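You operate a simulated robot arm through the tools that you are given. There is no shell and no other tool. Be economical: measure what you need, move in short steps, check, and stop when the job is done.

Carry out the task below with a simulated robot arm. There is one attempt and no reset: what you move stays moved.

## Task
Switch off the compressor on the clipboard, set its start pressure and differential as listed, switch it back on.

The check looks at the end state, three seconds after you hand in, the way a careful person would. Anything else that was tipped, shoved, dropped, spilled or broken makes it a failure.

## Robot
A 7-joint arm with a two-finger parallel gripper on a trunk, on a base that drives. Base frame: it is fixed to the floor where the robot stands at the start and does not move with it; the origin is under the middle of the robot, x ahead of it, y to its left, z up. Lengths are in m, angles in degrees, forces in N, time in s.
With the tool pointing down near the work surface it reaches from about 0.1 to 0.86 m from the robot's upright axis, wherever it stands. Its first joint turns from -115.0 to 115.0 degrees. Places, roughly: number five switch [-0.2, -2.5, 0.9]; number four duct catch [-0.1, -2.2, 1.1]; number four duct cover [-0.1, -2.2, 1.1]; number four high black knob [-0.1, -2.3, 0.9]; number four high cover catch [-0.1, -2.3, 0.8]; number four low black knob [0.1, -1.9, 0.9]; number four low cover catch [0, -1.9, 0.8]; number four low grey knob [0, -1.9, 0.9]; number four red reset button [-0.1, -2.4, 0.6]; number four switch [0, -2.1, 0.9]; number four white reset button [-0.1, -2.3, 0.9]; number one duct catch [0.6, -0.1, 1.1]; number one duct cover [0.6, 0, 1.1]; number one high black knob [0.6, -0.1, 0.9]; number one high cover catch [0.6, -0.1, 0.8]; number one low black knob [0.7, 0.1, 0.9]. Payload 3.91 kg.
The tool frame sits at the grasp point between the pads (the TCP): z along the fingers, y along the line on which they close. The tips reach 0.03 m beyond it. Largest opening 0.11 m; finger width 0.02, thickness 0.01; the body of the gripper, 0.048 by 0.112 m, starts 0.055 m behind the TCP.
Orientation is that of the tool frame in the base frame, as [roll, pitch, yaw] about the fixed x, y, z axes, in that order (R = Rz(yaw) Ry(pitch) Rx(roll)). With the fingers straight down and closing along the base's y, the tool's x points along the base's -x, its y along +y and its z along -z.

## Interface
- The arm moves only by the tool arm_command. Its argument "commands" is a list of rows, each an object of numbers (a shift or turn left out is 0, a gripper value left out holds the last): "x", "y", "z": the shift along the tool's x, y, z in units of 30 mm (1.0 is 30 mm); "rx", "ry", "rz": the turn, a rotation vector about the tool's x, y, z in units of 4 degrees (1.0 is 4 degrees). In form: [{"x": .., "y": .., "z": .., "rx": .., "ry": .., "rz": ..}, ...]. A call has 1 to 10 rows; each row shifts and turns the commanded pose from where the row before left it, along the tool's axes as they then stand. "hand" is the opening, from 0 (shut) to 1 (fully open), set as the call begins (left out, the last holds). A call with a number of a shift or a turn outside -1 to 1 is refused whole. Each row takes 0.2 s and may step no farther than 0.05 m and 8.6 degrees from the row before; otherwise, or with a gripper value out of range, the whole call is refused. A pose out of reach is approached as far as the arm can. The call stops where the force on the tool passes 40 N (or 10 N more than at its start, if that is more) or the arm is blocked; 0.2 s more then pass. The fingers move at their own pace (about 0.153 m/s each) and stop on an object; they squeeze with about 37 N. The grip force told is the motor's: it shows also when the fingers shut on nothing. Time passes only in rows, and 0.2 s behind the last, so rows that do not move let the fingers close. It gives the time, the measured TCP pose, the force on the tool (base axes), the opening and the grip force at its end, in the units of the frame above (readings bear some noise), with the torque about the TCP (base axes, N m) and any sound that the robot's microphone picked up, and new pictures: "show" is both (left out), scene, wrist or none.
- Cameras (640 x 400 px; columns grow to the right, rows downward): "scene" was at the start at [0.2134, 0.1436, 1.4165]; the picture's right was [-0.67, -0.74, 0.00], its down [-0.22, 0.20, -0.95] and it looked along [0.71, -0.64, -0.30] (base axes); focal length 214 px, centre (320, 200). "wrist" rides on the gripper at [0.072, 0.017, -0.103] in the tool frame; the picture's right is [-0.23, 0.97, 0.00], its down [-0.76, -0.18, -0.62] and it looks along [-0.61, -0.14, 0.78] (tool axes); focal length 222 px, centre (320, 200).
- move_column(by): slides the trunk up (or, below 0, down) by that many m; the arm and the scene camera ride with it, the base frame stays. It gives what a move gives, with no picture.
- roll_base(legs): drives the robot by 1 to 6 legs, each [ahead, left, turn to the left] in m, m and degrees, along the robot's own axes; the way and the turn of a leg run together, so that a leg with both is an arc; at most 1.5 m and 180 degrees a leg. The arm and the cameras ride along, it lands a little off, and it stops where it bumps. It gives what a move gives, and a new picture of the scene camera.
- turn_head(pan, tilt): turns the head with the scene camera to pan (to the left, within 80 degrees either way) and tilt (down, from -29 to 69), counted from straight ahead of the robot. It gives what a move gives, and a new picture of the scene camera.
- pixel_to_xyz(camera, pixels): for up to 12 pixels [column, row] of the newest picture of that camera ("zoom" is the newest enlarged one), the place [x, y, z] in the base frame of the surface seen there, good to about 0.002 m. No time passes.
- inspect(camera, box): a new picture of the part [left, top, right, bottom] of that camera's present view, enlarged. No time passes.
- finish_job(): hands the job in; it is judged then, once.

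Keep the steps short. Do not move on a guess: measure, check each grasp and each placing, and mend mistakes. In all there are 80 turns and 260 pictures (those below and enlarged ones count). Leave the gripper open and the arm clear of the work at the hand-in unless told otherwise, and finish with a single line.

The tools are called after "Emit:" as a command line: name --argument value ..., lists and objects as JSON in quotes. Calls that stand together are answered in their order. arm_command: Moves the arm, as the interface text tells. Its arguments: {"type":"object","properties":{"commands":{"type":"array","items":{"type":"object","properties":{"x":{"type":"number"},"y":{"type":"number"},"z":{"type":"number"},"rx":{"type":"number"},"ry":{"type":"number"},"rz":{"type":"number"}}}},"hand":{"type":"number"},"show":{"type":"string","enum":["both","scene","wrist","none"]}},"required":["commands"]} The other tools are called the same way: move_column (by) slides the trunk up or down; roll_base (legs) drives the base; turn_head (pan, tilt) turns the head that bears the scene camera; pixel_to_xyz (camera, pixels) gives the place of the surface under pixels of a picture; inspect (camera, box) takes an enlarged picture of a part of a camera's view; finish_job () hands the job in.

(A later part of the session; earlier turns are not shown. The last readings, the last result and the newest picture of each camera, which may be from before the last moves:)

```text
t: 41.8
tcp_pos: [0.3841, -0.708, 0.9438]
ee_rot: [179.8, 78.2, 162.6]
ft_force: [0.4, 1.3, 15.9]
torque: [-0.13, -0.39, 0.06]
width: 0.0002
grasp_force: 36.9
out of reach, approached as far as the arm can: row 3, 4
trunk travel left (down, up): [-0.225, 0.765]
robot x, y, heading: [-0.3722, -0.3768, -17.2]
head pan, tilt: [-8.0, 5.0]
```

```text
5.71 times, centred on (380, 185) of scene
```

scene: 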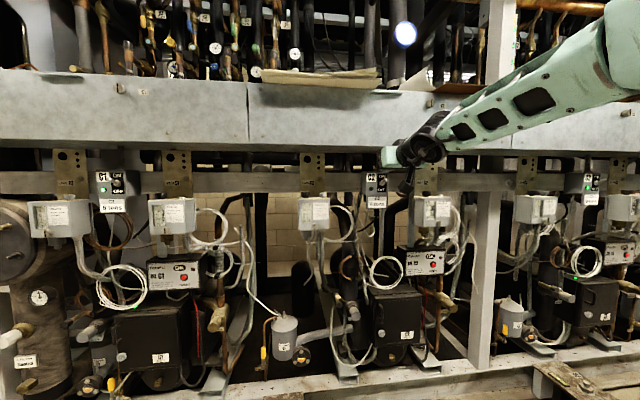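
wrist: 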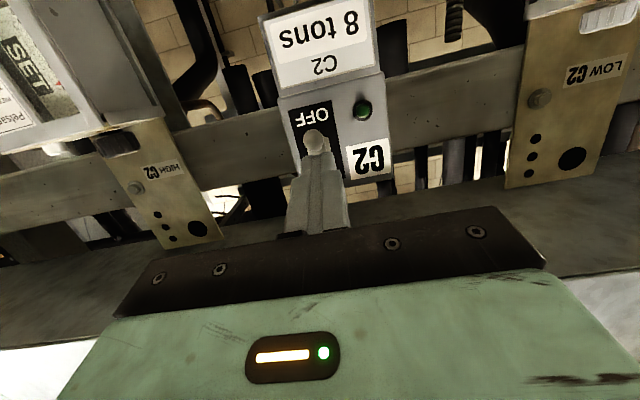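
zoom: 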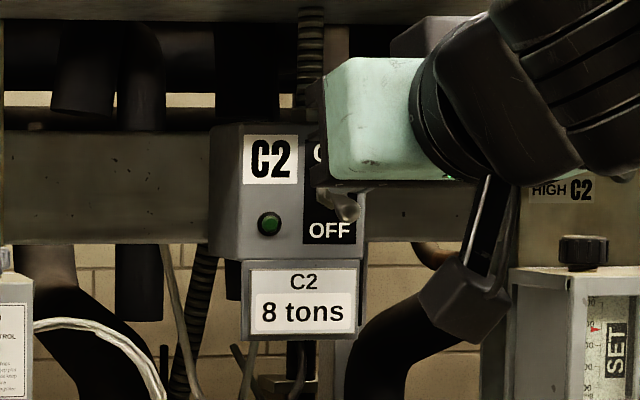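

The lever is moving under the fingers (16 N). I push 1.5 cm more.

Emit:
arm_command --commands '[{"x": 0.2, "z": 0.04}, {"x": 0.2, "z": 0.04}, {"x": 0.1, "z": 0.02}]' --show "none"

Emit:
arm_command --commands '[{"x": -0.6, "z": -0.1}, {"x": -0.6, "z": -0.1}, {}]' --show "wrist"

Emit:
inspect --camera "scene" --box '[340, 150, 420, 220]'

```text
t: 42.3
tcp_pos: [0.384, -0.7074, 0.944]
ee_rot: [179.8, 79.2, 162.3]
ft_force: [0.6, 0.6, 10.1]
torque: [-0.06, -0.3, 0.07]
width: 0.0
grasp_force: 37.1
trunk travel left (down, up): [-0.225, 0.765]
robot x, y, heading: [-0.3708, -0.3809, -17.3]
head pan, tilt: [-8.0, 5.0]
stopped in row 2: the force on the tool passed its limit at 43 N (the readings are from after the stop); the commanded pose is now the measured one
```

```text
t: 43.1
tcp_pos: [0.3854, -0.7094, 0.9701]
ee_rot: [180.0, 79.0, 162.4]
ft_force: [1.1, 0.7, -0.5]
torque: [0.0, -0.01, -0.02]
width: 0.0
grasp_force: 37.3
out of reach, approached as far as the arm can: row 2
trunk travel left (down, up): [-0.225, 0.765]
robot x, y, heading: [-0.3694, -0.3814, -17.1]
head pan, tilt: [-8.0, 5.0]
```

wrist: 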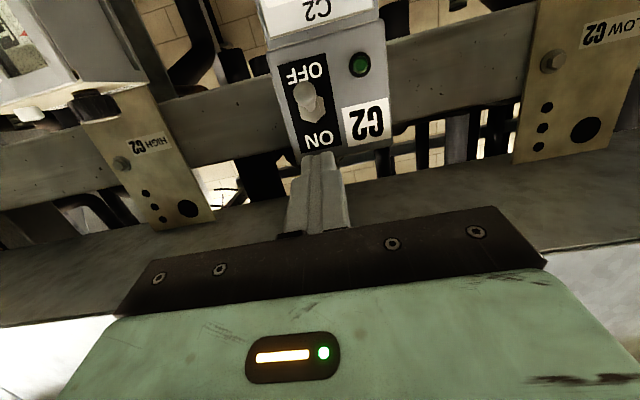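

```text
5.71 times, centred on (380, 185) of scene
```

zoom: 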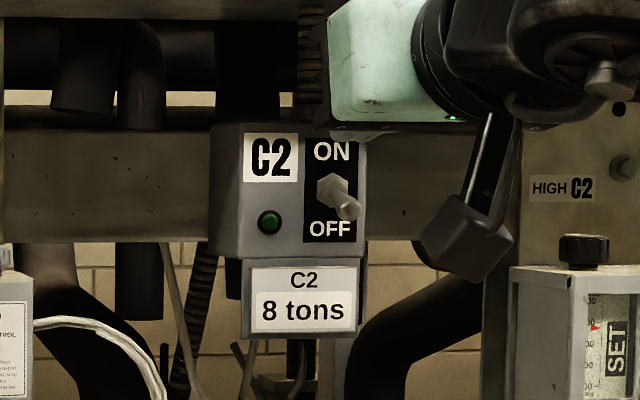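

The lever now points down: OFF. I back off 9 cm, and re-measure the LOW C2 box from the current camera.

Emit:
arm_command --commands '[{"z": -1}, {"z": -1}, {"z": -1}]' --hand 0.45 --show "none"

Emit:
turn_head --pan 3 --tilt 14

```text
t: 43.9
tcp_pos: [0.3008, -0.6806, 0.9872]
ee_rot: [179.9, 78.8, 162.5]
ft_force: [-0.2, -1.0, -0.7]
torque: [0.0, -0.02, 0.0]
width: 0.0495
grasp_force: 0.1
trunk travel left (down, up): [-0.225, 0.765]
robot x, y, heading: [-0.3681, -0.3788, -17.3]
head pan, tilt: [-8.0, 5.0]
```

```text
t: 44.6
tcp_pos: [0.3014, -0.683, 0.9878]
ee_rot: [179.7, 79.0, 162.4]
ft_force: [0.4, -0.5, 0.2]
torque: [0.03, 0.0, 0.02]
width: 0.0497
grasp_force: 0.1
trunk travel left (down, up): [-0.225, 0.765]
robot x, y, heading: [-0.3691, -0.3772, -17.2]
head pan, tilt: [3.0, 14.0]
```

scene: 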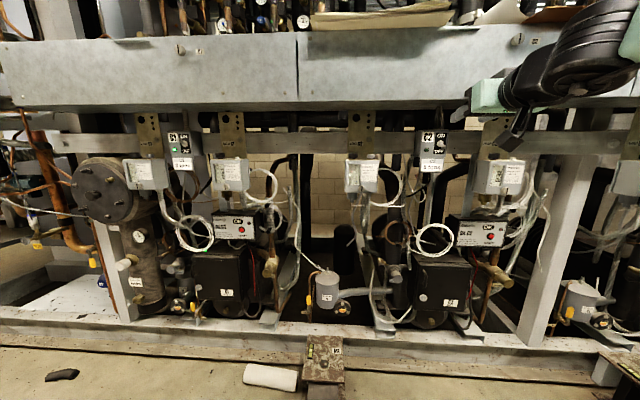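

Emit:
inspect --camera "scene" --box '[338, 140, 388, 196]'

```text
7.14 times, centred on (363, 168) of scene
```

zoom: 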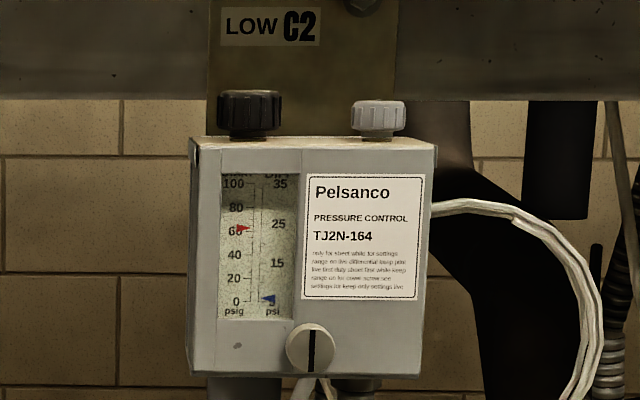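

Emit:
pixel_to_xyz --camera "zoom" --pixels '[[250, 115], [222, 115], [278, 115], [250, 95], [379, 118], [356, 118], [402, 118], [379, 103], [300, 80], [300, 145], [250, 138], [300, 120]]'

```text
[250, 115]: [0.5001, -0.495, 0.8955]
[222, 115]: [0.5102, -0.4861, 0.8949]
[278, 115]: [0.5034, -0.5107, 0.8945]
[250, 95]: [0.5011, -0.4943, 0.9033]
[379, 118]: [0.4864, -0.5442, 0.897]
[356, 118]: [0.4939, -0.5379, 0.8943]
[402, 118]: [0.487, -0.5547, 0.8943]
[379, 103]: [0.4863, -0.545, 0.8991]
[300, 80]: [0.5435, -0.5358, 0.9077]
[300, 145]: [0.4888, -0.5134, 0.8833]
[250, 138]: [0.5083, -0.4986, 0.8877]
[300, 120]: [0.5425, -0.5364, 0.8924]
```

Box and knobs measured: black knob centre at depth 0.634, lateral -0.326; grey -0.3765. I move the opened hand left 0.237 and down 0.085, staying 0.12 in front.

Emit:
arm_command --commands '[{"y": 0.99, "x": 0.34, "z": 0.07}, {"y": 0.99, "x": 0.34, "z": 0.07}, {"y": 0.99, "x": 0.34, "z": 0.07}, {"y": 0.99, "x": 0.34, "z": 0.07}, {"y": 0.99, "x": 0.34, "z": 0.07}, {"y": 0.99, "x": 0.34, "z": 0.07}, {"y": 0.99, "x": 0.34, "z": 0.07}, {"y": 0.99, "x": 0.34, "z": 0.07}, {}]' --show "both"

```text
t: 46.6
tcp_pos: [0.3718, -0.4564, 0.905]
ee_rot: [179.8, 78.9, 162.3]
ft_force: [0.0, 0.1, 0.0]
torque: [0.01, -0.03, 0.0]
width: 0.0497
grasp_force: 0.0
trunk travel left (down, up): [-0.225, 0.765]
robot x, y, heading: [-0.3692, -0.3802, -17.4]
head pan, tilt: [3.0, 14.0]
```

scene: 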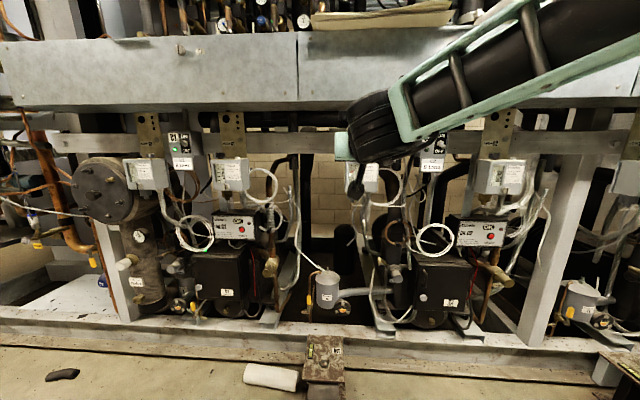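
wrist: 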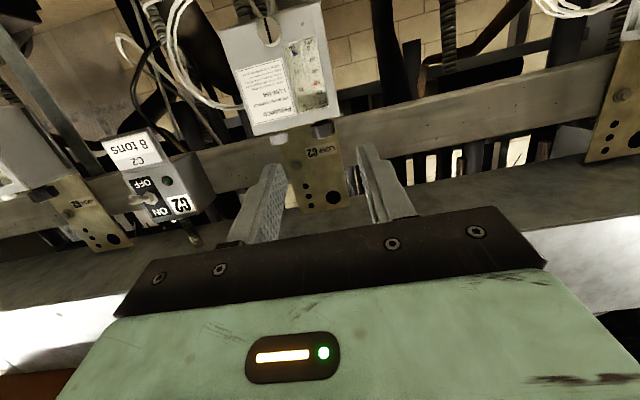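

Centred on the black knob. I narrow the opening to 0.042 and go forward 11 cm at constant height, then check.

Emit:
arm_command --commands '[{"x": -0.175, "z": 0.93}, {"x": -0.175, "z": 0.93}, {"x": -0.175, "z": 0.93}, {"x": -0.175, "z": 0.8}, {}]' --hand 0.39 --show "wrist"

Emit:
inspect --camera "wrist" --box '[180, 0, 460, 210]'

```text
t: 47.8
tcp_pos: [0.4777, -0.4884, 0.9038]
ee_rot: [179.7, 78.9, 162.5]
ft_force: [-0.8, -0.2, 0.0]
torque: [-0.02, 0.03, -0.01]
width: 0.043
grasp_force: 0.0
trunk travel left (down, up): [-0.225, 0.765]
robot x, y, heading: [-0.3695, -0.381, -16.9]
head pan, tilt: [3.0, 14.0]
```

wrist: 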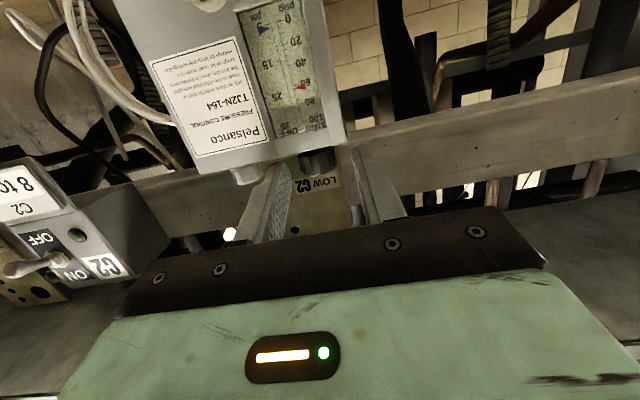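

```text
1.90 times, centred on (320, 105) of wrist
```

zoom: 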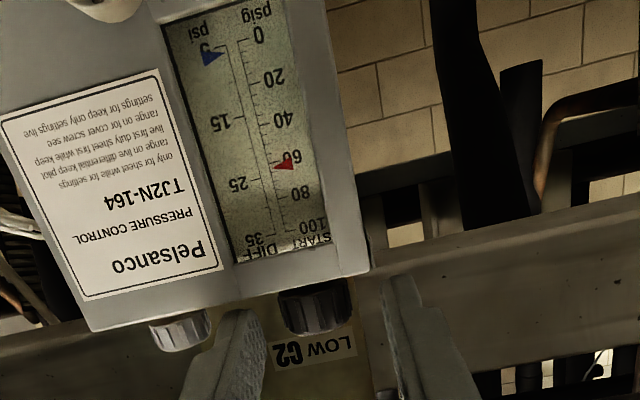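

The knob lies between the pads and the scale is readable. Forward the last 3 cm, then close on the knob.

Emit:
arm_command --commands '[{"x": -0.1, "z": 0.52}, {"x": -0.1, "z": 0.52}, {}]' --show "none"

Emit:
inspect --camera "scene" --box '[330, 120, 400, 200]'

Emit:
inspect --camera "wrist" --box '[180, 0, 460, 210]'

```text
t: 48.6
tcp_pos: [0.5073, -0.4995, 0.9039]
ee_rot: [179.7, 79.0, 162.5]
ft_force: [0.4, -0.4, 0.8]
torque: [0.0, 0.01, -0.01]
width: 0.0429
grasp_force: 0.0
trunk travel left (down, up): [-0.225, 0.765]
robot x, y, heading: [-0.3714, -0.3841, -17.4]
head pan, tilt: [3.0, 14.0]
```

```text
5.00 times, centred on (365, 160) of scene
```

zoom: 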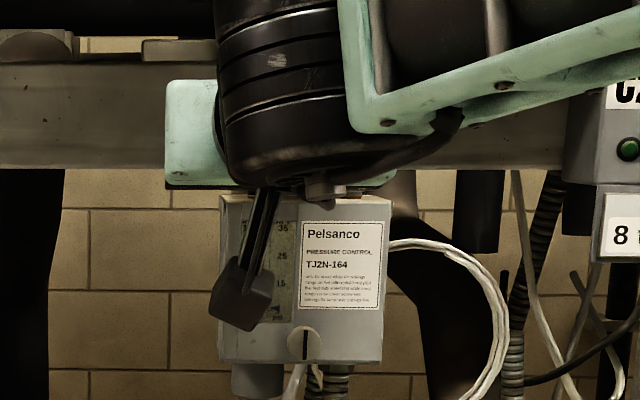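

```text
1.90 times, centred on (320, 105) of wrist
```

zoom: 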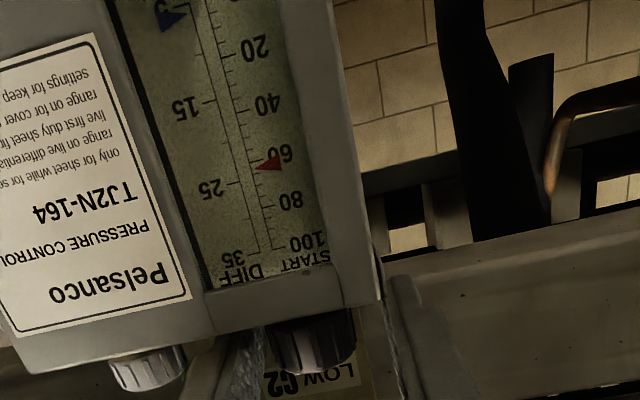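

Positioned. Close on the knob.

Emit:
arm_command --commands '[{}, {}]' --hand 0 --show "none"

Emit:
inspect --camera "wrist" --box '[180, 0, 460, 210]'

```text
t: 49.2
tcp_pos: [0.5072, -0.5, 0.905]
ee_rot: [179.8, 78.9, 162.4]
ft_force: [-2.7, -4.3, 0.6]
torque: [-0.07, 0.44, 0.02]
width: 0.024
grasp_force: 45.5
trunk travel left (down, up): [-0.225, 0.765]
robot x, y, heading: [-0.3733, -0.3787, -17.3]
head pan, tilt: [3.0, 14.0]
```

```text
1.90 times, centred on (320, 105) of wrist
```

zoom: 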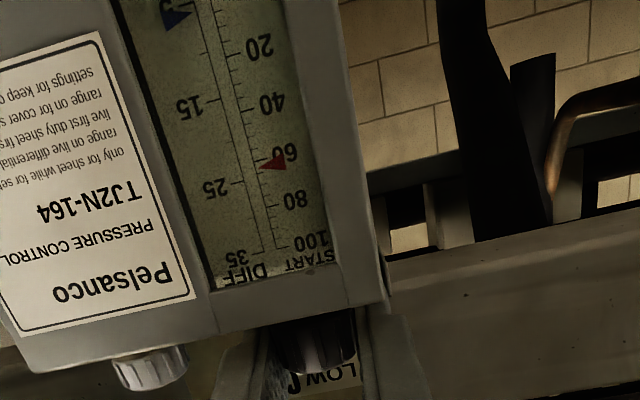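

Gripped (width 0.024). I test-turn the knob 12° counterclockwise about the vertical and read the scale.

Emit:
arm_command --commands '[{"rx": -0.98, "rz": -0.19}, {"rx": -0.98, "rz": -0.19}, {"rx": -0.98, "rz": -0.19}, {}]' --show "none"

Emit:
inspect --camera "wrist" --box '[180, 0, 460, 210]'

```text
t: 50.2
tcp_pos: [0.5078, -0.4998, 0.905]
ee_rot: [179.7, 78.8, 174.1]
ft_force: [-7.1, -11.9, -0.3]
torque: [-0.28, -0.78, -0.01]
width: 0.0238
grasp_force: 45.0
trunk travel left (down, up): [-0.225, 0.765]
robot x, y, heading: [-0.3698, -0.381, -16.9]
head pan, tilt: [3.0, 14.0]
```

```text
1.90 times, centred on (320, 105) of wrist
```

zoom: 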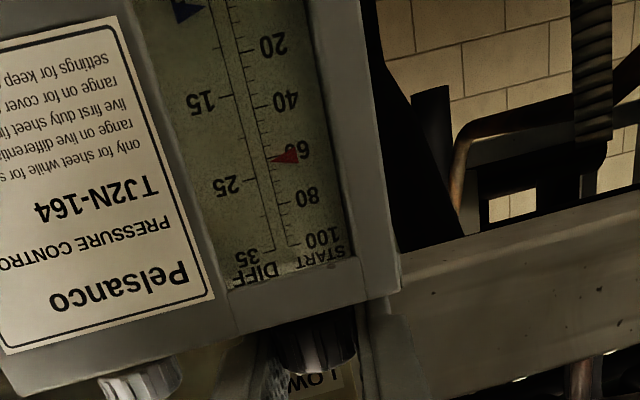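

Small change at most; I zoom tighter on the pointer.

Emit:
inspect --camera "wrist" --box '[270, 35, 350, 115]'

Emit:
arm_command --commands '[{"rx": -0.98, "rz": -0.19}, {"rx": -0.98, "rz": -0.19}, {"rx": -0.98, "rz": -0.19}, {"rx": -0.98, "rz": -0.19}, {}]' --show "none"

Emit:
inspect --camera "wrist" --box '[270, 35, 350, 115]'

```text
5.00 times, centred on (310, 75) of wrist
```

zoom: 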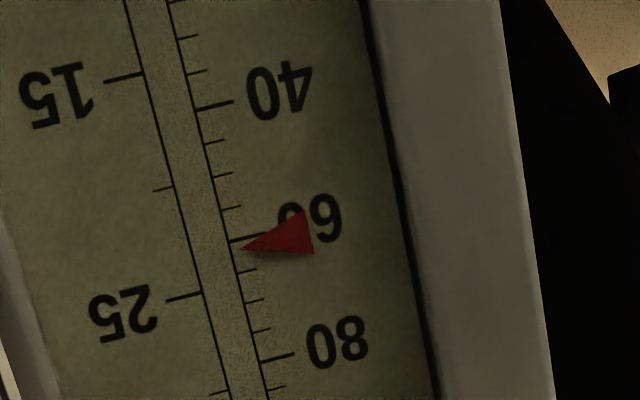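

```text
t: 51.4
tcp_pos: [0.5066, -0.5007, 0.9041]
ee_rot: [179.4, 79.0, -170.2]
ft_force: [-10.9, -21.1, 5.7]
torque: [-0.52, 1.22, -0.03]
width: 0.0238
grasp_force: 45.5
trunk travel left (down, up): [-0.225, 0.765]
robot x, y, heading: [-0.3714, -0.3781, -17.1]
head pan, tilt: [3.0, 14.0]
```

```text
5.00 times, centred on (310, 75) of wrist
```

zoom: 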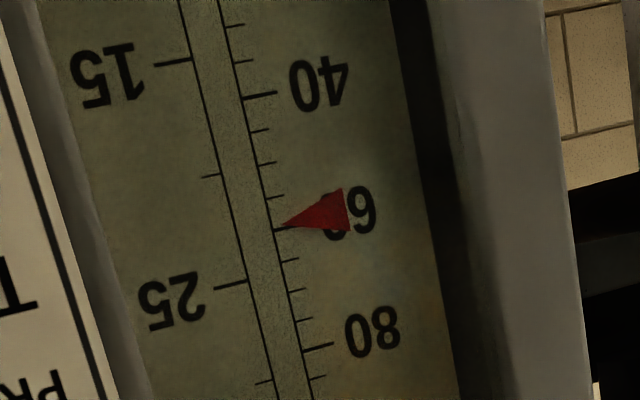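

Scale ticks every 5: start now ≈59.6 (was ≈62.8), about 0.13 psi per degree, counterclockwise lowers. Side force is growing, suggesting the knob axis is a few mm deeper. I open, rotate back 40°, and recentre.

Emit:
arm_command --commands '[{}, {}]' --hand 0.39 --show "none"

Emit:
arm_command --commands '[{"rx": 0.98, "rz": 0.19}, {"rx": 0.98, "rz": 0.19}, {"rx": 0.98, "rz": 0.19}, {"rx": 0.98, "rz": 0.19}, {"rx": 0.98, "rz": 0.19}, {"rx": 0.98, "rz": 0.19}, {"rx": 0.98, "rz": 0.19}, {"rx": 0.98, "rz": 0.19}, {"rx": 0.98, "rz": 0.19}, {"rx": 0.98, "rz": 0.19}]' --show "none"

Emit:
inspect --camera "wrist" --box '[180, 0, 460, 210]'

```text
t: 52.0
tcp_pos: [0.5059, -0.4961, 0.9029]
ee_rot: [179.3, 79.0, -169.9]
ft_force: [0.4, 1.4, 0.3]
torque: [-0.01, -0.03, 0.0]
width: 0.0429
grasp_force: 0.0
trunk travel left (down, up): [-0.225, 0.765]
robot x, y, heading: [-0.3717, -0.3817, -17.1]
head pan, tilt: [3.0, 14.0]
```

```text
t: 54.2
tcp_pos: [0.5075, -0.4988, 0.9029]
ee_rot: [179.9, 78.8, 150.6]
ft_force: [-0.2, 0.2, 0.4]
torque: [-0.02, 0.0, 0.0]
width: 0.0427
grasp_force: 0.1
trunk travel left (down, up): [-0.225, 0.765]
robot x, y, heading: [-0.3712, -0.3799, -17.1]
head pan, tilt: [3.0, 14.0]
```

```text
1.90 times, centred on (320, 105) of wrist
```

zoom: 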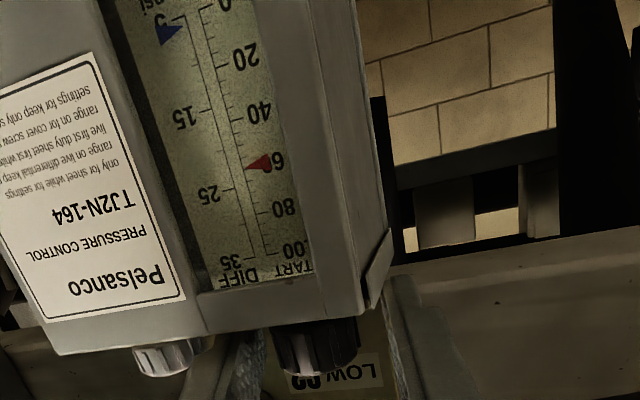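

Computation puts the knob axis at (0.5085,-0.5004). I shift 2 mm, close, and turn 28° counterclockwise with a small drift compensation.

Emit:
arm_command --commands '[{"y": -0.03, "z": 0.05}, {}]' --show "none"

Emit:
arm_command --commands '[{}, {}, {"rx": -0.98, "rz": -0.19, "y": -0.01}, {"rx": -0.98, "rz": -0.19, "y": -0.01}, {"rx": -0.98, "rz": -0.19, "y": -0.01}, {"rx": -0.98, "rz": -0.19, "y": -0.01}, {"rx": -0.98, "rz": -0.19, "y": -0.01}, {"rx": -0.98, "rz": -0.19, "y": -0.01}, {"rx": -0.98, "rz": -0.19, "y": -0.01}, {}]' --hand 0 --show "none"

Emit:
inspect --camera "wrist" --box '[260, 35, 340, 115]'

```text
t: 54.8
tcp_pos: [0.5071, -0.5005, 0.9039]
ee_rot: [180.0, 78.9, 150.6]
ft_force: [-0.4, 0.3, 0.6]
torque: [-0.02, -0.01, 0.03]
width: 0.0428
grasp_force: 0.1
trunk travel left (down, up): [-0.225, 0.765]
robot x, y, heading: [-0.3678, -0.3803, -17.1]
head pan, tilt: [3.0, 14.0]
```

```text
t: 57.0
tcp_pos: [0.5069, -0.5005, 0.9035]
ee_rot: [179.6, 78.9, 178.4]
ft_force: [8.8, 8.8, -0.3]
torque: [0.0, -0.94, 0.0]
width: 0.0239
grasp_force: 45.1
trunk travel left (down, up): [-0.225, 0.765]
robot x, y, heading: [-0.3679, -0.3788, -17.3]
head pan, tilt: [3.0, 14.0]
```

```text
5.00 times, centred on (300, 75) of wrist
```

zoom: 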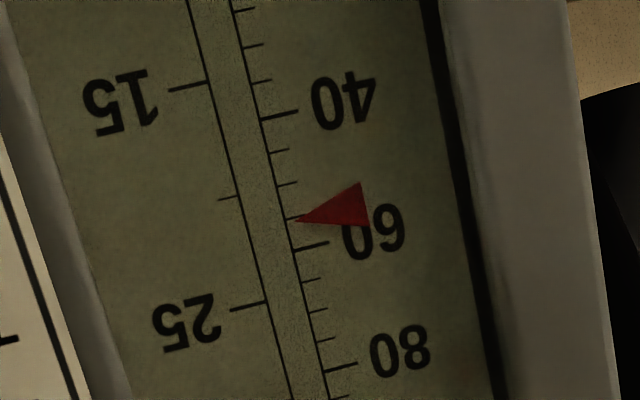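

Pointer tip reads ≈55.6 (wrist camera is level with the scale, so little parallax). 4.4° more.

Emit:
arm_command --commands '[{"rx": -0.54, "rz": -0.1, "y": -0.005}, {"rx": -0.54, "rz": -0.1, "y": -0.005}, {}]' --show "none"

Emit:
inspect --camera "wrist" --box '[280, 55, 330, 95]'

```text
t: 57.8
tcp_pos: [0.5076, -0.5008, 0.9036]
ee_rot: [179.3, 78.9, -177.5]
ft_force: [5.9, 12.1, 2.2]
torque: [0.05, 0.15, 0.0]
width: 0.0243
grasp_force: 45.1
trunk travel left (down, up): [-0.225, 0.765]
robot x, y, heading: [-0.3695, -0.3833, -17.2]
head pan, tilt: [3.0, 14.0]
```

```text
10.00 times, centred on (305, 75) of wrist
```

zoom: 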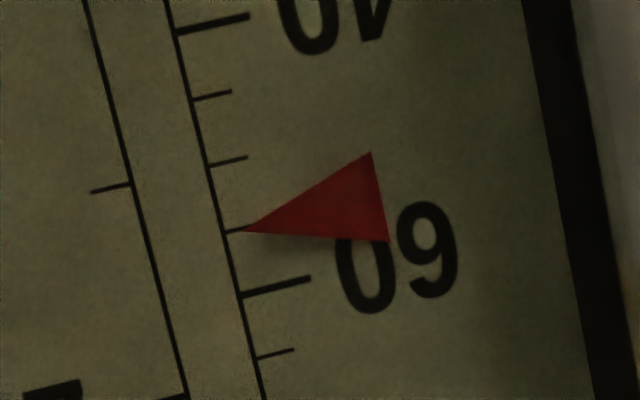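

Tip is at the 55 tick (≈55.2). I release and back out 4 cm along the fingers, then check from there.

Emit:
arm_command --commands '[{}, {}, {"z": -0.7}, {"z": -0.7}, {}]' --hand 0.39 --show "none"

Emit:
inspect --camera "wrist" --box '[200, 0, 440, 180]'

```text
t: 59.0
tcp_pos: [0.4652, -0.5041, 0.9126]
ee_rot: [179.4, 79.0, -177.7]
ft_force: [-1.2, -0.4, 0.5]
torque: [0.01, 0.0, 0.02]
width: 0.0429
grasp_force: 0.2
trunk travel left (down, up): [-0.225, 0.765]
robot x, y, heading: [-0.3707, -0.3831, -17.0]
head pan, tilt: [3.0, 14.0]
```

```text
2.22 times, centred on (320, 90) of wrist
```

zoom: 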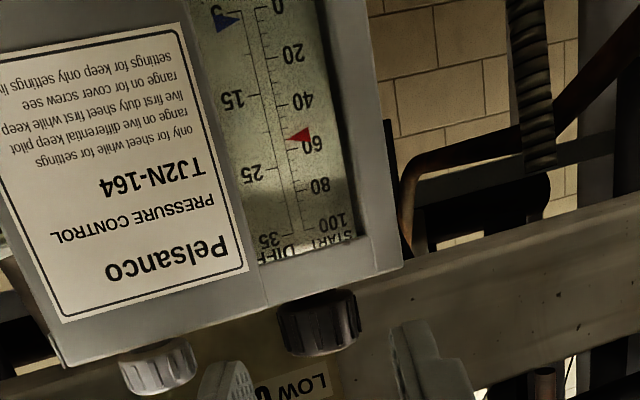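

Black knob done. Next the grey knob at ≈(0.4945,-0.549). I shift sideways 4.6 cm to the right, backed off, narrow the fingers to 0.031, and check.

Emit:
arm_command --commands '[{"z": -0.75}, {"y": -0.77}, {"y": -0.76}, {}]' --hand 0.28 --show "none"

Emit:
inspect --camera "wrist" --box '[200, 0, 440, 180]'

```text
t: 60.0
tcp_pos: [0.4448, -0.551, 0.9162]
ee_rot: [179.3, 79.0, -177.7]
ft_force: [-0.3, 0.5, -0.4]
torque: [0.0, 0.01, 0.01]
width: 0.0307
grasp_force: 0.1
trunk travel left (down, up): [-0.225, 0.765]
robot x, y, heading: [-0.3703, -0.3802, -17.4]
head pan, tilt: [3.0, 14.0]
```

```text
2.22 times, centred on (320, 90) of wrist
```

zoom: 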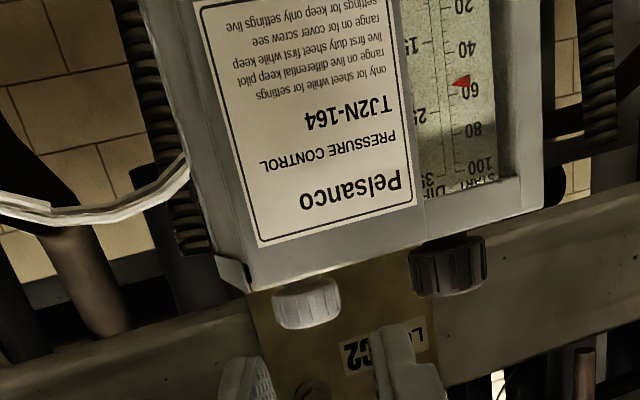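

Fingers straddle the grey knob. Down 1.4 cm and forward 2.5 cm, then check again.

Emit:
arm_command --commands '[{"x": 0.46, "z": 0.1}, {"x": -0.16, "z": 0.82}, {}]' --show "none"

Emit:
inspect --camera "wrist" --box '[200, 0, 440, 180]'

```text
t: 60.8
tcp_pos: [0.4721, -0.5508, 0.9023]
ee_rot: [179.4, 79.0, -177.7]
ft_force: [0.3, 1.2, 0.4]
torque: [-0.02, 0.0, 0.02]
width: 0.031
grasp_force: 0.1
trunk travel left (down, up): [-0.225, 0.765]
robot x, y, heading: [-0.3696, -0.3825, -17.1]
head pan, tilt: [3.0, 14.0]
```

```text
2.22 times, centred on (320, 90) of wrist
```

zoom: 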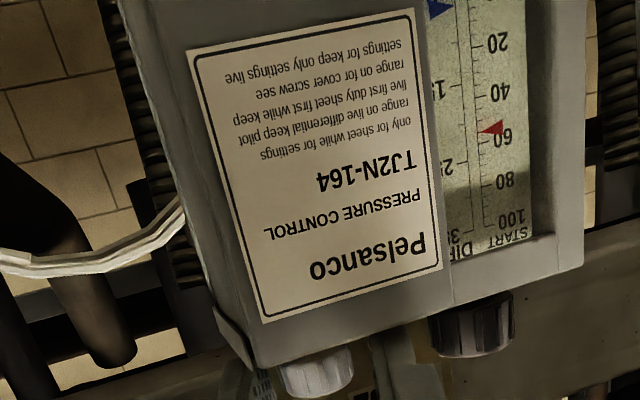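

Straddled well. Forward the last 2.2 cm, close, and read force/width.

Emit:
arm_command --commands '[{"x": -0.14, "z": 0.74, "y": 0.03}, {}]' --show "none"

Emit:
arm_command --commands '[{}, {}]' --hand 0 --show "none"

Emit:
inspect --camera "wrist" --box '[240, 0, 480, 180]'

```text
t: 61.4
tcp_pos: [0.4948, -0.548, 0.9036]
ee_rot: [179.3, 78.9, -177.8]
ft_force: [0.2, 0.2, 0.5]
torque: [0.02, 0.01, -0.01]
width: 0.0307
grasp_force: 0.0
trunk travel left (down, up): [-0.225, 0.765]
robot x, y, heading: [-0.3692, -0.3794, -16.8]
head pan, tilt: [3.0, 14.0]
```

```text
t: 62.0
tcp_pos: [0.4943, -0.5493, 0.9028]
ee_rot: [179.3, 79.0, -177.9]
ft_force: [5.2, -9.6, 2.3]
torque: [-0.2, 0.31, 0.06]
width: 0.0199
grasp_force: 44.6
trunk travel left (down, up): [-0.225, 0.765]
robot x, y, heading: [-0.3691, -0.3834, -17.2]
head pan, tilt: [3.0, 14.0]
```

```text
2.22 times, centred on (360, 90) of wrist
```

zoom: 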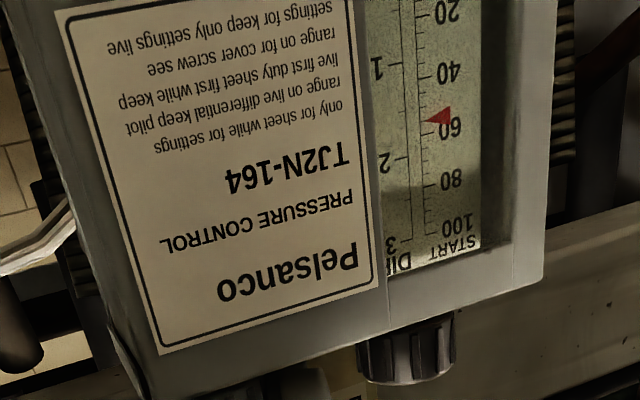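

Grey knob gripped (0.020). I turn it 40° clockwise.

Emit:
arm_command --commands '[{"rx": 0.98, "rz": 0.19}, {"rx": 0.98, "rz": 0.19}, {"rx": 0.98, "rz": 0.19}, {"rx": 0.98, "rz": 0.19}, {"rx": 0.98, "rz": 0.19}, {"rx": 0.98, "rz": 0.19}, {"rx": 0.98, "rz": 0.19}, {"rx": 0.98, "rz": 0.19}, {"rx": 0.98, "rz": 0.19}, {"rx": 0.98, "rz": 0.19}]' --show "wrist"

Emit:
inspect --camera "scene" --box '[330, 120, 400, 200]'

```text
t: 64.2
tcp_pos: [0.4933, -0.5499, 0.9032]
ee_rot: [179.8, 79.0, 142.7]
ft_force: [6.1, -13.4, 14.7]
torque: [-0.43, -0.24, 0.02]
width: 0.0198
grasp_force: 45.9
trunk travel left (down, up): [-0.225, 0.765]
robot x, y, heading: [-0.3718, -0.3813, -17.3]
head pan, tilt: [3.0, 14.0]
```

wrist: 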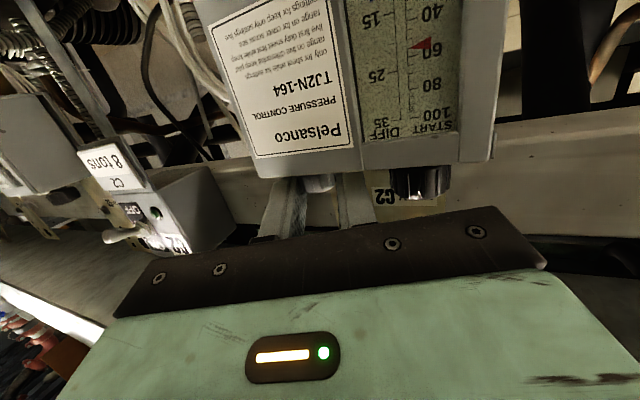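

```text
5.00 times, centred on (365, 160) of scene
```

zoom: 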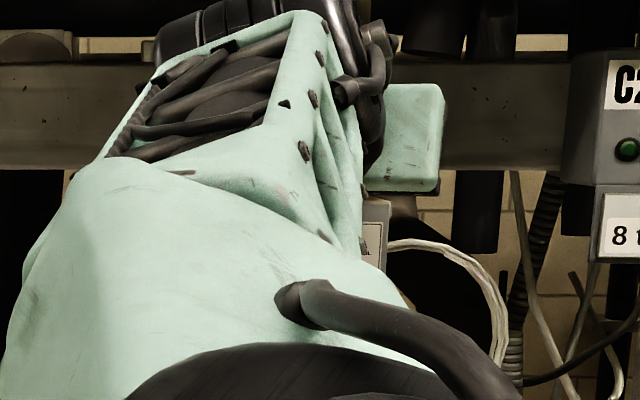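

Turned without slipping apparently. I release and back out 4 cm to read the blue pointer.

Emit:
arm_command --commands '[{}, {"z": -0.7}, {"z": -0.7}, {}]' --hand 0.28 --show "none"

Emit:
inspect --camera "wrist" --box '[320, 0, 480, 120]'

```text
t: 65.2
tcp_pos: [0.4606, -0.5243, 0.9104]
ee_rot: [179.8, 78.8, 142.9]
ft_force: [-0.3, 0.7, -0.2]
torque: [0.01, -0.01, 0.01]
width: 0.0308
grasp_force: 0.1
trunk travel left (down, up): [-0.225, 0.765]
robot x, y, heading: [-0.3696, -0.3812, -17.2]
head pan, tilt: [3.0, 14.0]
```

```text
3.33 times, centred on (400, 60) of wrist
```

zoom: 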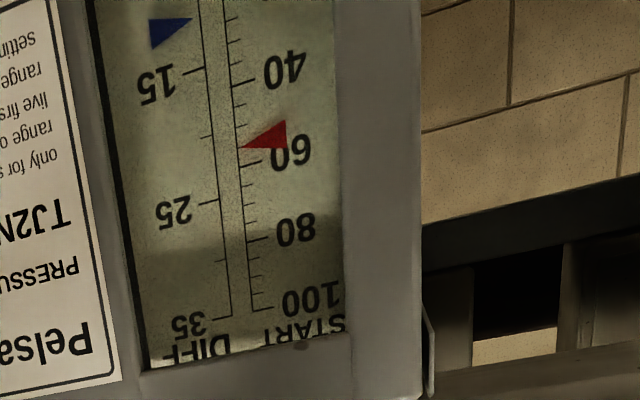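

Blue now reads ≈11.1 (0.13 psi per degree, clockwise raises), so ≈30° more. I step aside 1.6 cm from the black knob, rotate back 20°, and check.

Emit:
arm_command --commands '[{"y": -0.54, "z": -0.05}, {"rx": -0.98, "rz": -0.19}, {"rx": -0.98, "rz": -0.19}, {"rx": -0.98, "rz": -0.19}, {"rx": -0.98, "rz": -0.19}, {"rx": -0.98, "rz": -0.19}, {}]' --show "none"

Emit:
inspect --camera "wrist" --box '[200, 0, 440, 180]'

```text
t: 66.8
tcp_pos: [0.4492, -0.5364, 0.9097]
ee_rot: [179.8, 78.9, 162.9]
ft_force: [0.4, -1.0, 0.8]
torque: [-0.01, -0.02, 0.0]
width: 0.0308
grasp_force: 0.0
trunk travel left (down, up): [-0.225, 0.765]
robot x, y, heading: [-0.371, -0.3796, -17.5]
head pan, tilt: [3.0, 14.0]
```

```text
2.22 times, centred on (320, 90) of wrist
```

zoom: 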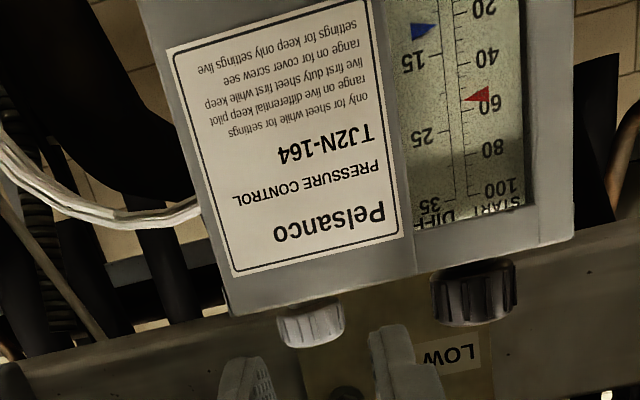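

Aligned again. Advance 4.3 cm, then close and turn 28° clockwise.

Emit:
arm_command --commands '[{"x": 0.15, "z": 0.5}, {"x": -0.08, "z": 0.5}, {"x": -0.08, "z": 0.46}, {}]' --show "none"

Emit:
arm_command --commands '[{}, {}, {"rx": 0.98, "rz": 0.19}, {"rx": 0.98, "rz": 0.19}, {"rx": 0.98, "rz": 0.19}, {"rx": 0.98, "rz": 0.19}, {"rx": 0.98, "rz": 0.19}, {"rx": 0.98, "rz": 0.19}, {"rx": 0.98, "rz": 0.19}, {}]' --hand 0 --show "none"

Emit:
inspect --camera "wrist" --box '[320, 0, 480, 120]'

```text
t: 67.8
tcp_pos: [0.4913, -0.5478, 0.9022]
ee_rot: [179.3, 78.9, 162.4]
ft_force: [-0.5, 0.1, 0.2]
torque: [0.0, 0.02, -0.01]
width: 0.031
grasp_force: 0.1
trunk travel left (down, up): [-0.225, 0.765]
robot x, y, heading: [-0.3693, -0.3804, -17.1]
head pan, tilt: [3.0, 14.0]
```

```text
t: 70.0
tcp_pos: [0.4916, -0.5473, 0.9019]
ee_rot: [179.7, 78.7, 135.0]
ft_force: [-0.8, -8.3, 1.6]
torque: [0.79, 0.9, -0.01]
width: 0.0203
grasp_force: 44.9
trunk travel left (down, up): [-0.225, 0.765]
robot x, y, heading: [-0.3679, -0.3844, -17.4]
head pan, tilt: [3.0, 14.0]
```

```text
3.33 times, centred on (400, 60) of wrist
```

zoom: 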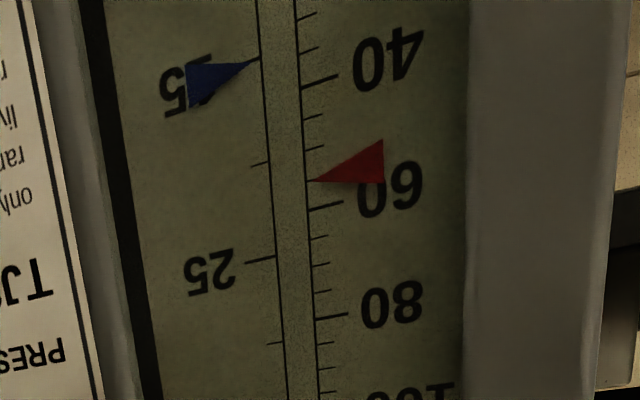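

Blue tip is at the 15 tick. Tighter zoom to verify both.

Emit:
inspect --camera "wrist" --box '[365, 0, 415, 40]'

Emit:
inspect --camera "wrist" --box '[380, 30, 430, 70]'

```text
10.00 times, centred on (390, 20) of wrist
```

zoom: 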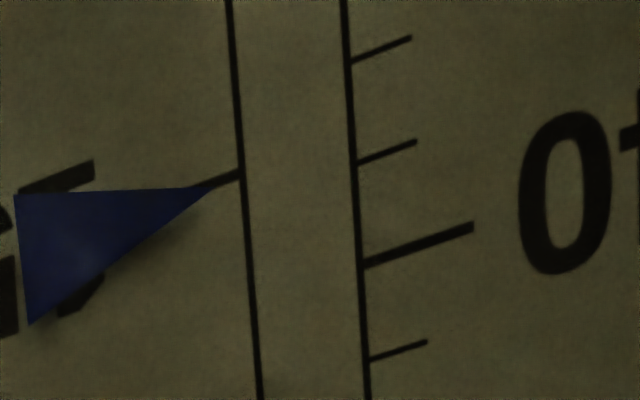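

```text
10.00 times, centred on (405, 50) of wrist
```

zoom: 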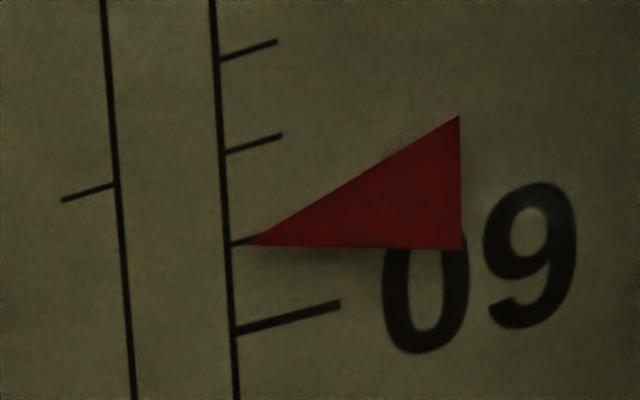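

Both read right: start ≈55, differential ≈15. I release, back out 9 cm, and rotate the hand back to face the rack.

Emit:
arm_command --commands '[{}, {"z": -1}, {"z": -1}, {"z": -1}, {}]' --hand 0.28 --show "wrist"

Emit:
inspect --camera "wrist" --box '[300, 0, 540, 150]'

Emit:
arm_command --commands '[{"rx": -0.98, "rz": -0.19, "z": -0.3}, {"rx": -0.98, "rz": -0.19, "z": -0.3}, {"rx": -0.98, "rz": -0.19}, {"rx": -0.98, "rz": -0.19}, {"rx": -0.98, "rz": -0.19}, {"rx": -0.98, "rz": -0.19}, {"rx": -0.98, "rz": -0.19}, {}]' --hand 0 --show "scene"

```text
t: 71.2
tcp_pos: [0.4294, -0.4849, 0.9202]
ee_rot: [179.9, 78.9, 135.1]
ft_force: [-0.3, 0.2, -0.5]
torque: [0.02, 0.01, -0.01]
width: 0.0307
grasp_force: 0.0
trunk travel left (down, up): [-0.225, 0.765]
robot x, y, heading: [-0.3696, -0.3816, -17.3]
head pan, tilt: [3.0, 14.0]
```

wrist: 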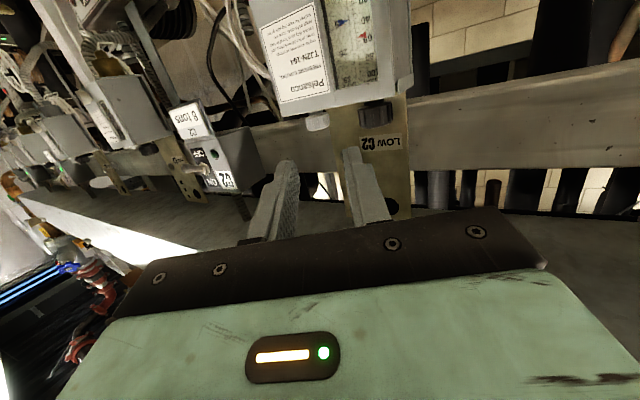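

```text
2.67 times, centred on (420, 75) of wrist
```

zoom: 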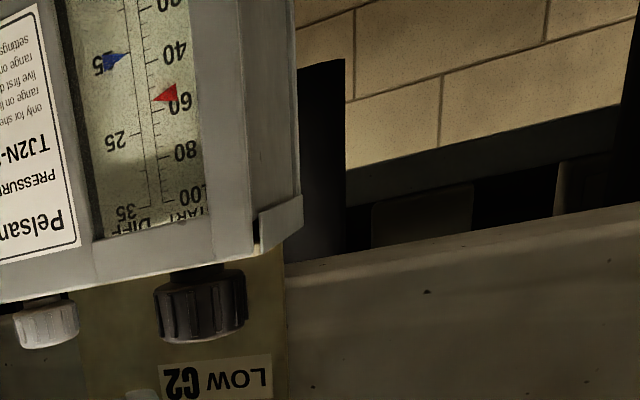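

```text
t: 73.0
tcp_pos: [0.4223, -0.4705, 0.9074]
ee_rot: [-159.8, 78.6, -178.6]
ft_force: [0.0, -0.3, -0.7]
torque: [0.0, 0.01, 0.01]
width: 0.0
grasp_force: 36.8
trunk travel left (down, up): [-0.225, 0.765]
robot x, y, heading: [-0.3742, -0.3786, -17.1]
head pan, tilt: [3.0, 14.0]
```

scene: 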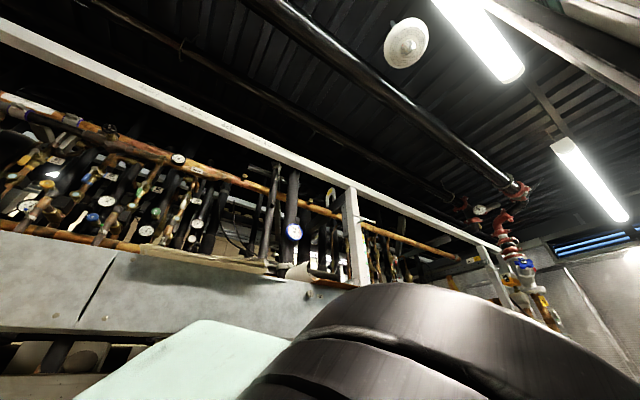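

The hand's roll is off and the scene camera points upward: perhaps the arm's elbow met the head. I pause and look at the wrist camera.

Emit:
arm_command --commands '[{}]' --show "both"

```text
t: 73.4
tcp_pos: [0.4218, -0.4714, 0.9077]
ee_rot: [-160.6, 78.6, -179.5]
ft_force: [-0.4, 0.0, 0.3]
torque: [0.0, -0.01, 0.01]
width: 0.0
grasp_force: 37.3
trunk travel left (down, up): [-0.225, 0.765]
robot x, y, heading: [-0.3737, -0.3804, -17.3]
head pan, tilt: [3.0, 14.0]
```

scene: 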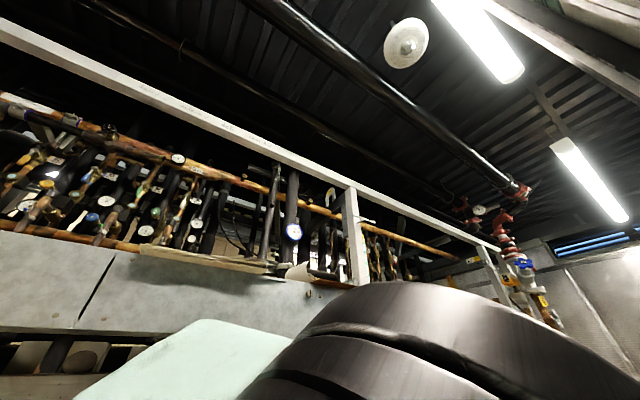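
wrist: 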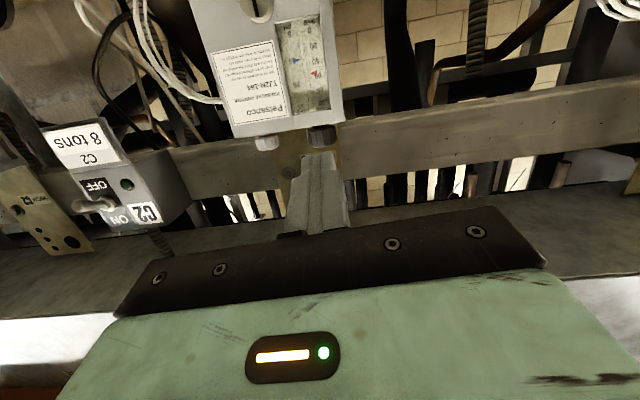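

The elbow has pressed against the robot's own head. Orientation is still nearly right. I move the hand rightward toward the switch, which should swing the elbow away.

Emit:
arm_command --commands '[{"y": -0.7}, {"y": -0.7}, {"y": -0.7}, {"y": -0.7}, {}]' --show "both"

```text
t: 74.1
tcp_pos: [0.415, -0.5058, 0.8929]
ee_rot: [-136.0, 76.2, -157.0]
ft_force: [-0.3, -0.9, 0.1]
torque: [-0.01, -0.01, -0.02]
width: 0.0001
grasp_force: 36.6
trunk travel left (down, up): [-0.225, 0.765]
robot x, y, heading: [-0.3687, -0.3816, -17.3]
head pan, tilt: [3.0, 14.0]
stopped in row 3: the arm was blocked; the commanded pose is now the measured one
```

scene: 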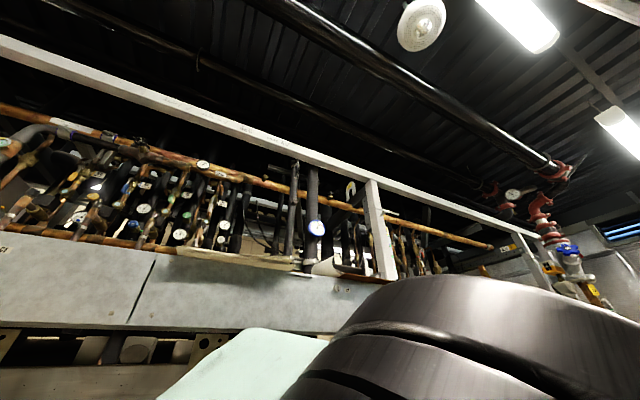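
wrist: 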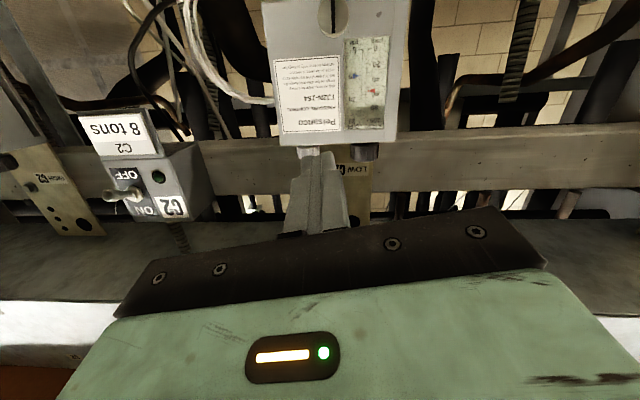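

Worse; I undo: back left 4 cm and rotate back clockwise toward the pose that was free.

Emit:
arm_command --commands '[{"y": 0.5}, {"y": 0.5}, {"rx": 0.98, "rz": 0.19}, {"rx": 0.98, "rz": 0.19}, {"rx": 0.98, "rz": 0.19}, {"rx": 0.98, "rz": 0.19}, {"rx": 0.98, "rz": 0.19}, {}]' --show "both"

```text
t: 75.9
tcp_pos: [0.4241, -0.4671, 0.8907]
ee_rot: [-131.1, 79.2, -170.6]
ft_force: [-1.0, 0.3, -0.4]
torque: [-0.01, 0.0, 0.01]
width: 0.0
grasp_force: 37.3
trunk travel left (down, up): [-0.225, 0.765]
robot x, y, heading: [-0.3663, -0.3785, -17.3]
head pan, tilt: [3.0, 14.0]
```

scene: 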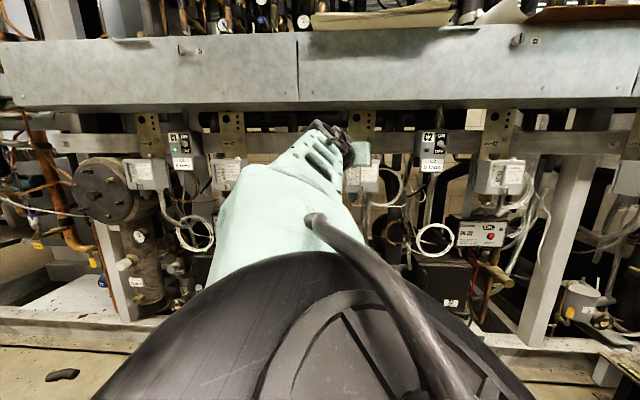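
wrist: 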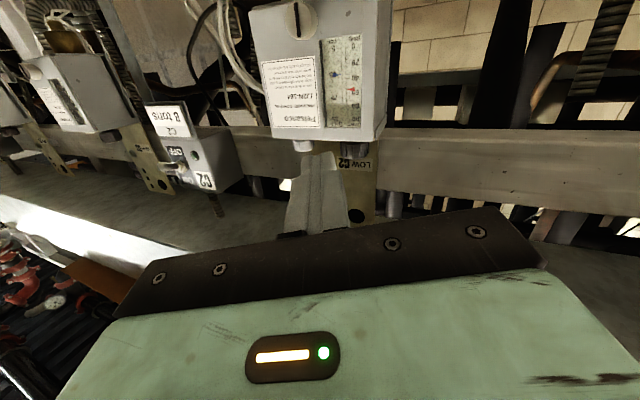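

The head is free again; the elbow sits just before the camera. Drawing the hand back brings the elbow into the head, so I back the base 0.12 m and then stretch the arm forward, where rotating was fine before.

Emit:
roll_base --legs '[[-0.12, 0, 0]]'

Emit:
arm_command --commands '[{"x": -0.17, "y": 0.37, "z": 0.91}, {"x": -0.17, "y": 0.37, "z": 0.91}, {"x": -0.17, "y": 0.37, "z": 0.91}, {"x": -0.17, "y": 0.37, "z": 0.91}, {}]' --show "both"

```text
t: 77.1
tcp_pos: [0.3099, -0.4321, 0.89]
ee_rot: [-130.7, 79.2, -170.5]
ft_force: [-0.3, -0.2, -0.1]
torque: [-0.01, 0.02, 0.0]
width: 0.0003
grasp_force: 37.1
trunk travel left (down, up): [-0.225, 0.765]
robot x, y, heading: [-0.4849, -0.3481, -17.3]
head pan, tilt: [3.0, 14.0]
```

scene: 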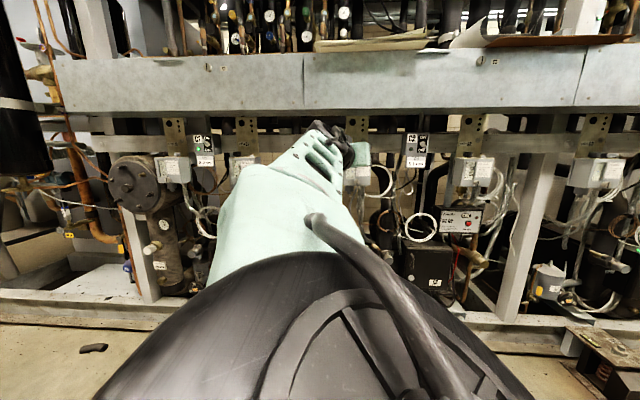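

```text
t: 78.3
tcp_pos: [0.4239, -0.4656, 0.891]
ee_rot: [-131.0, 79.2, -170.6]
ft_force: [-0.6, 0.2, -0.2]
torque: [-0.05, 0.0, -0.03]
width: 0.0
grasp_force: 37.3
trunk travel left (down, up): [-0.225, 0.765]
robot x, y, heading: [-0.4832, -0.344, -17.3]
head pan, tilt: [3.0, 14.0]
```

scene: 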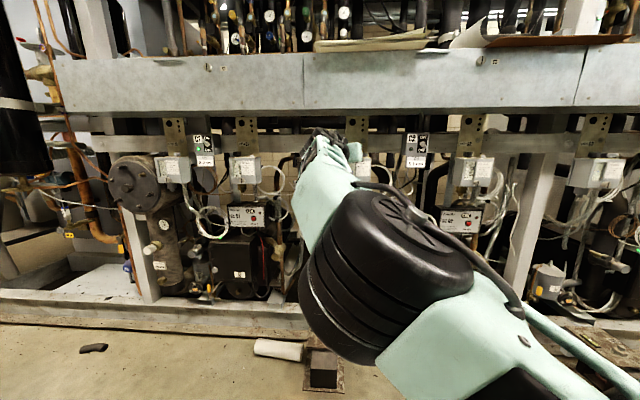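
wrist: 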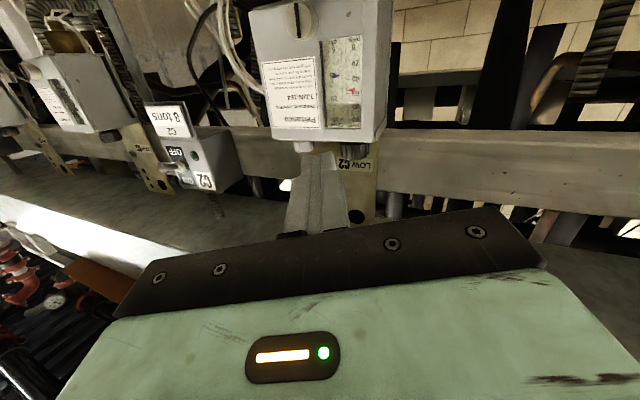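

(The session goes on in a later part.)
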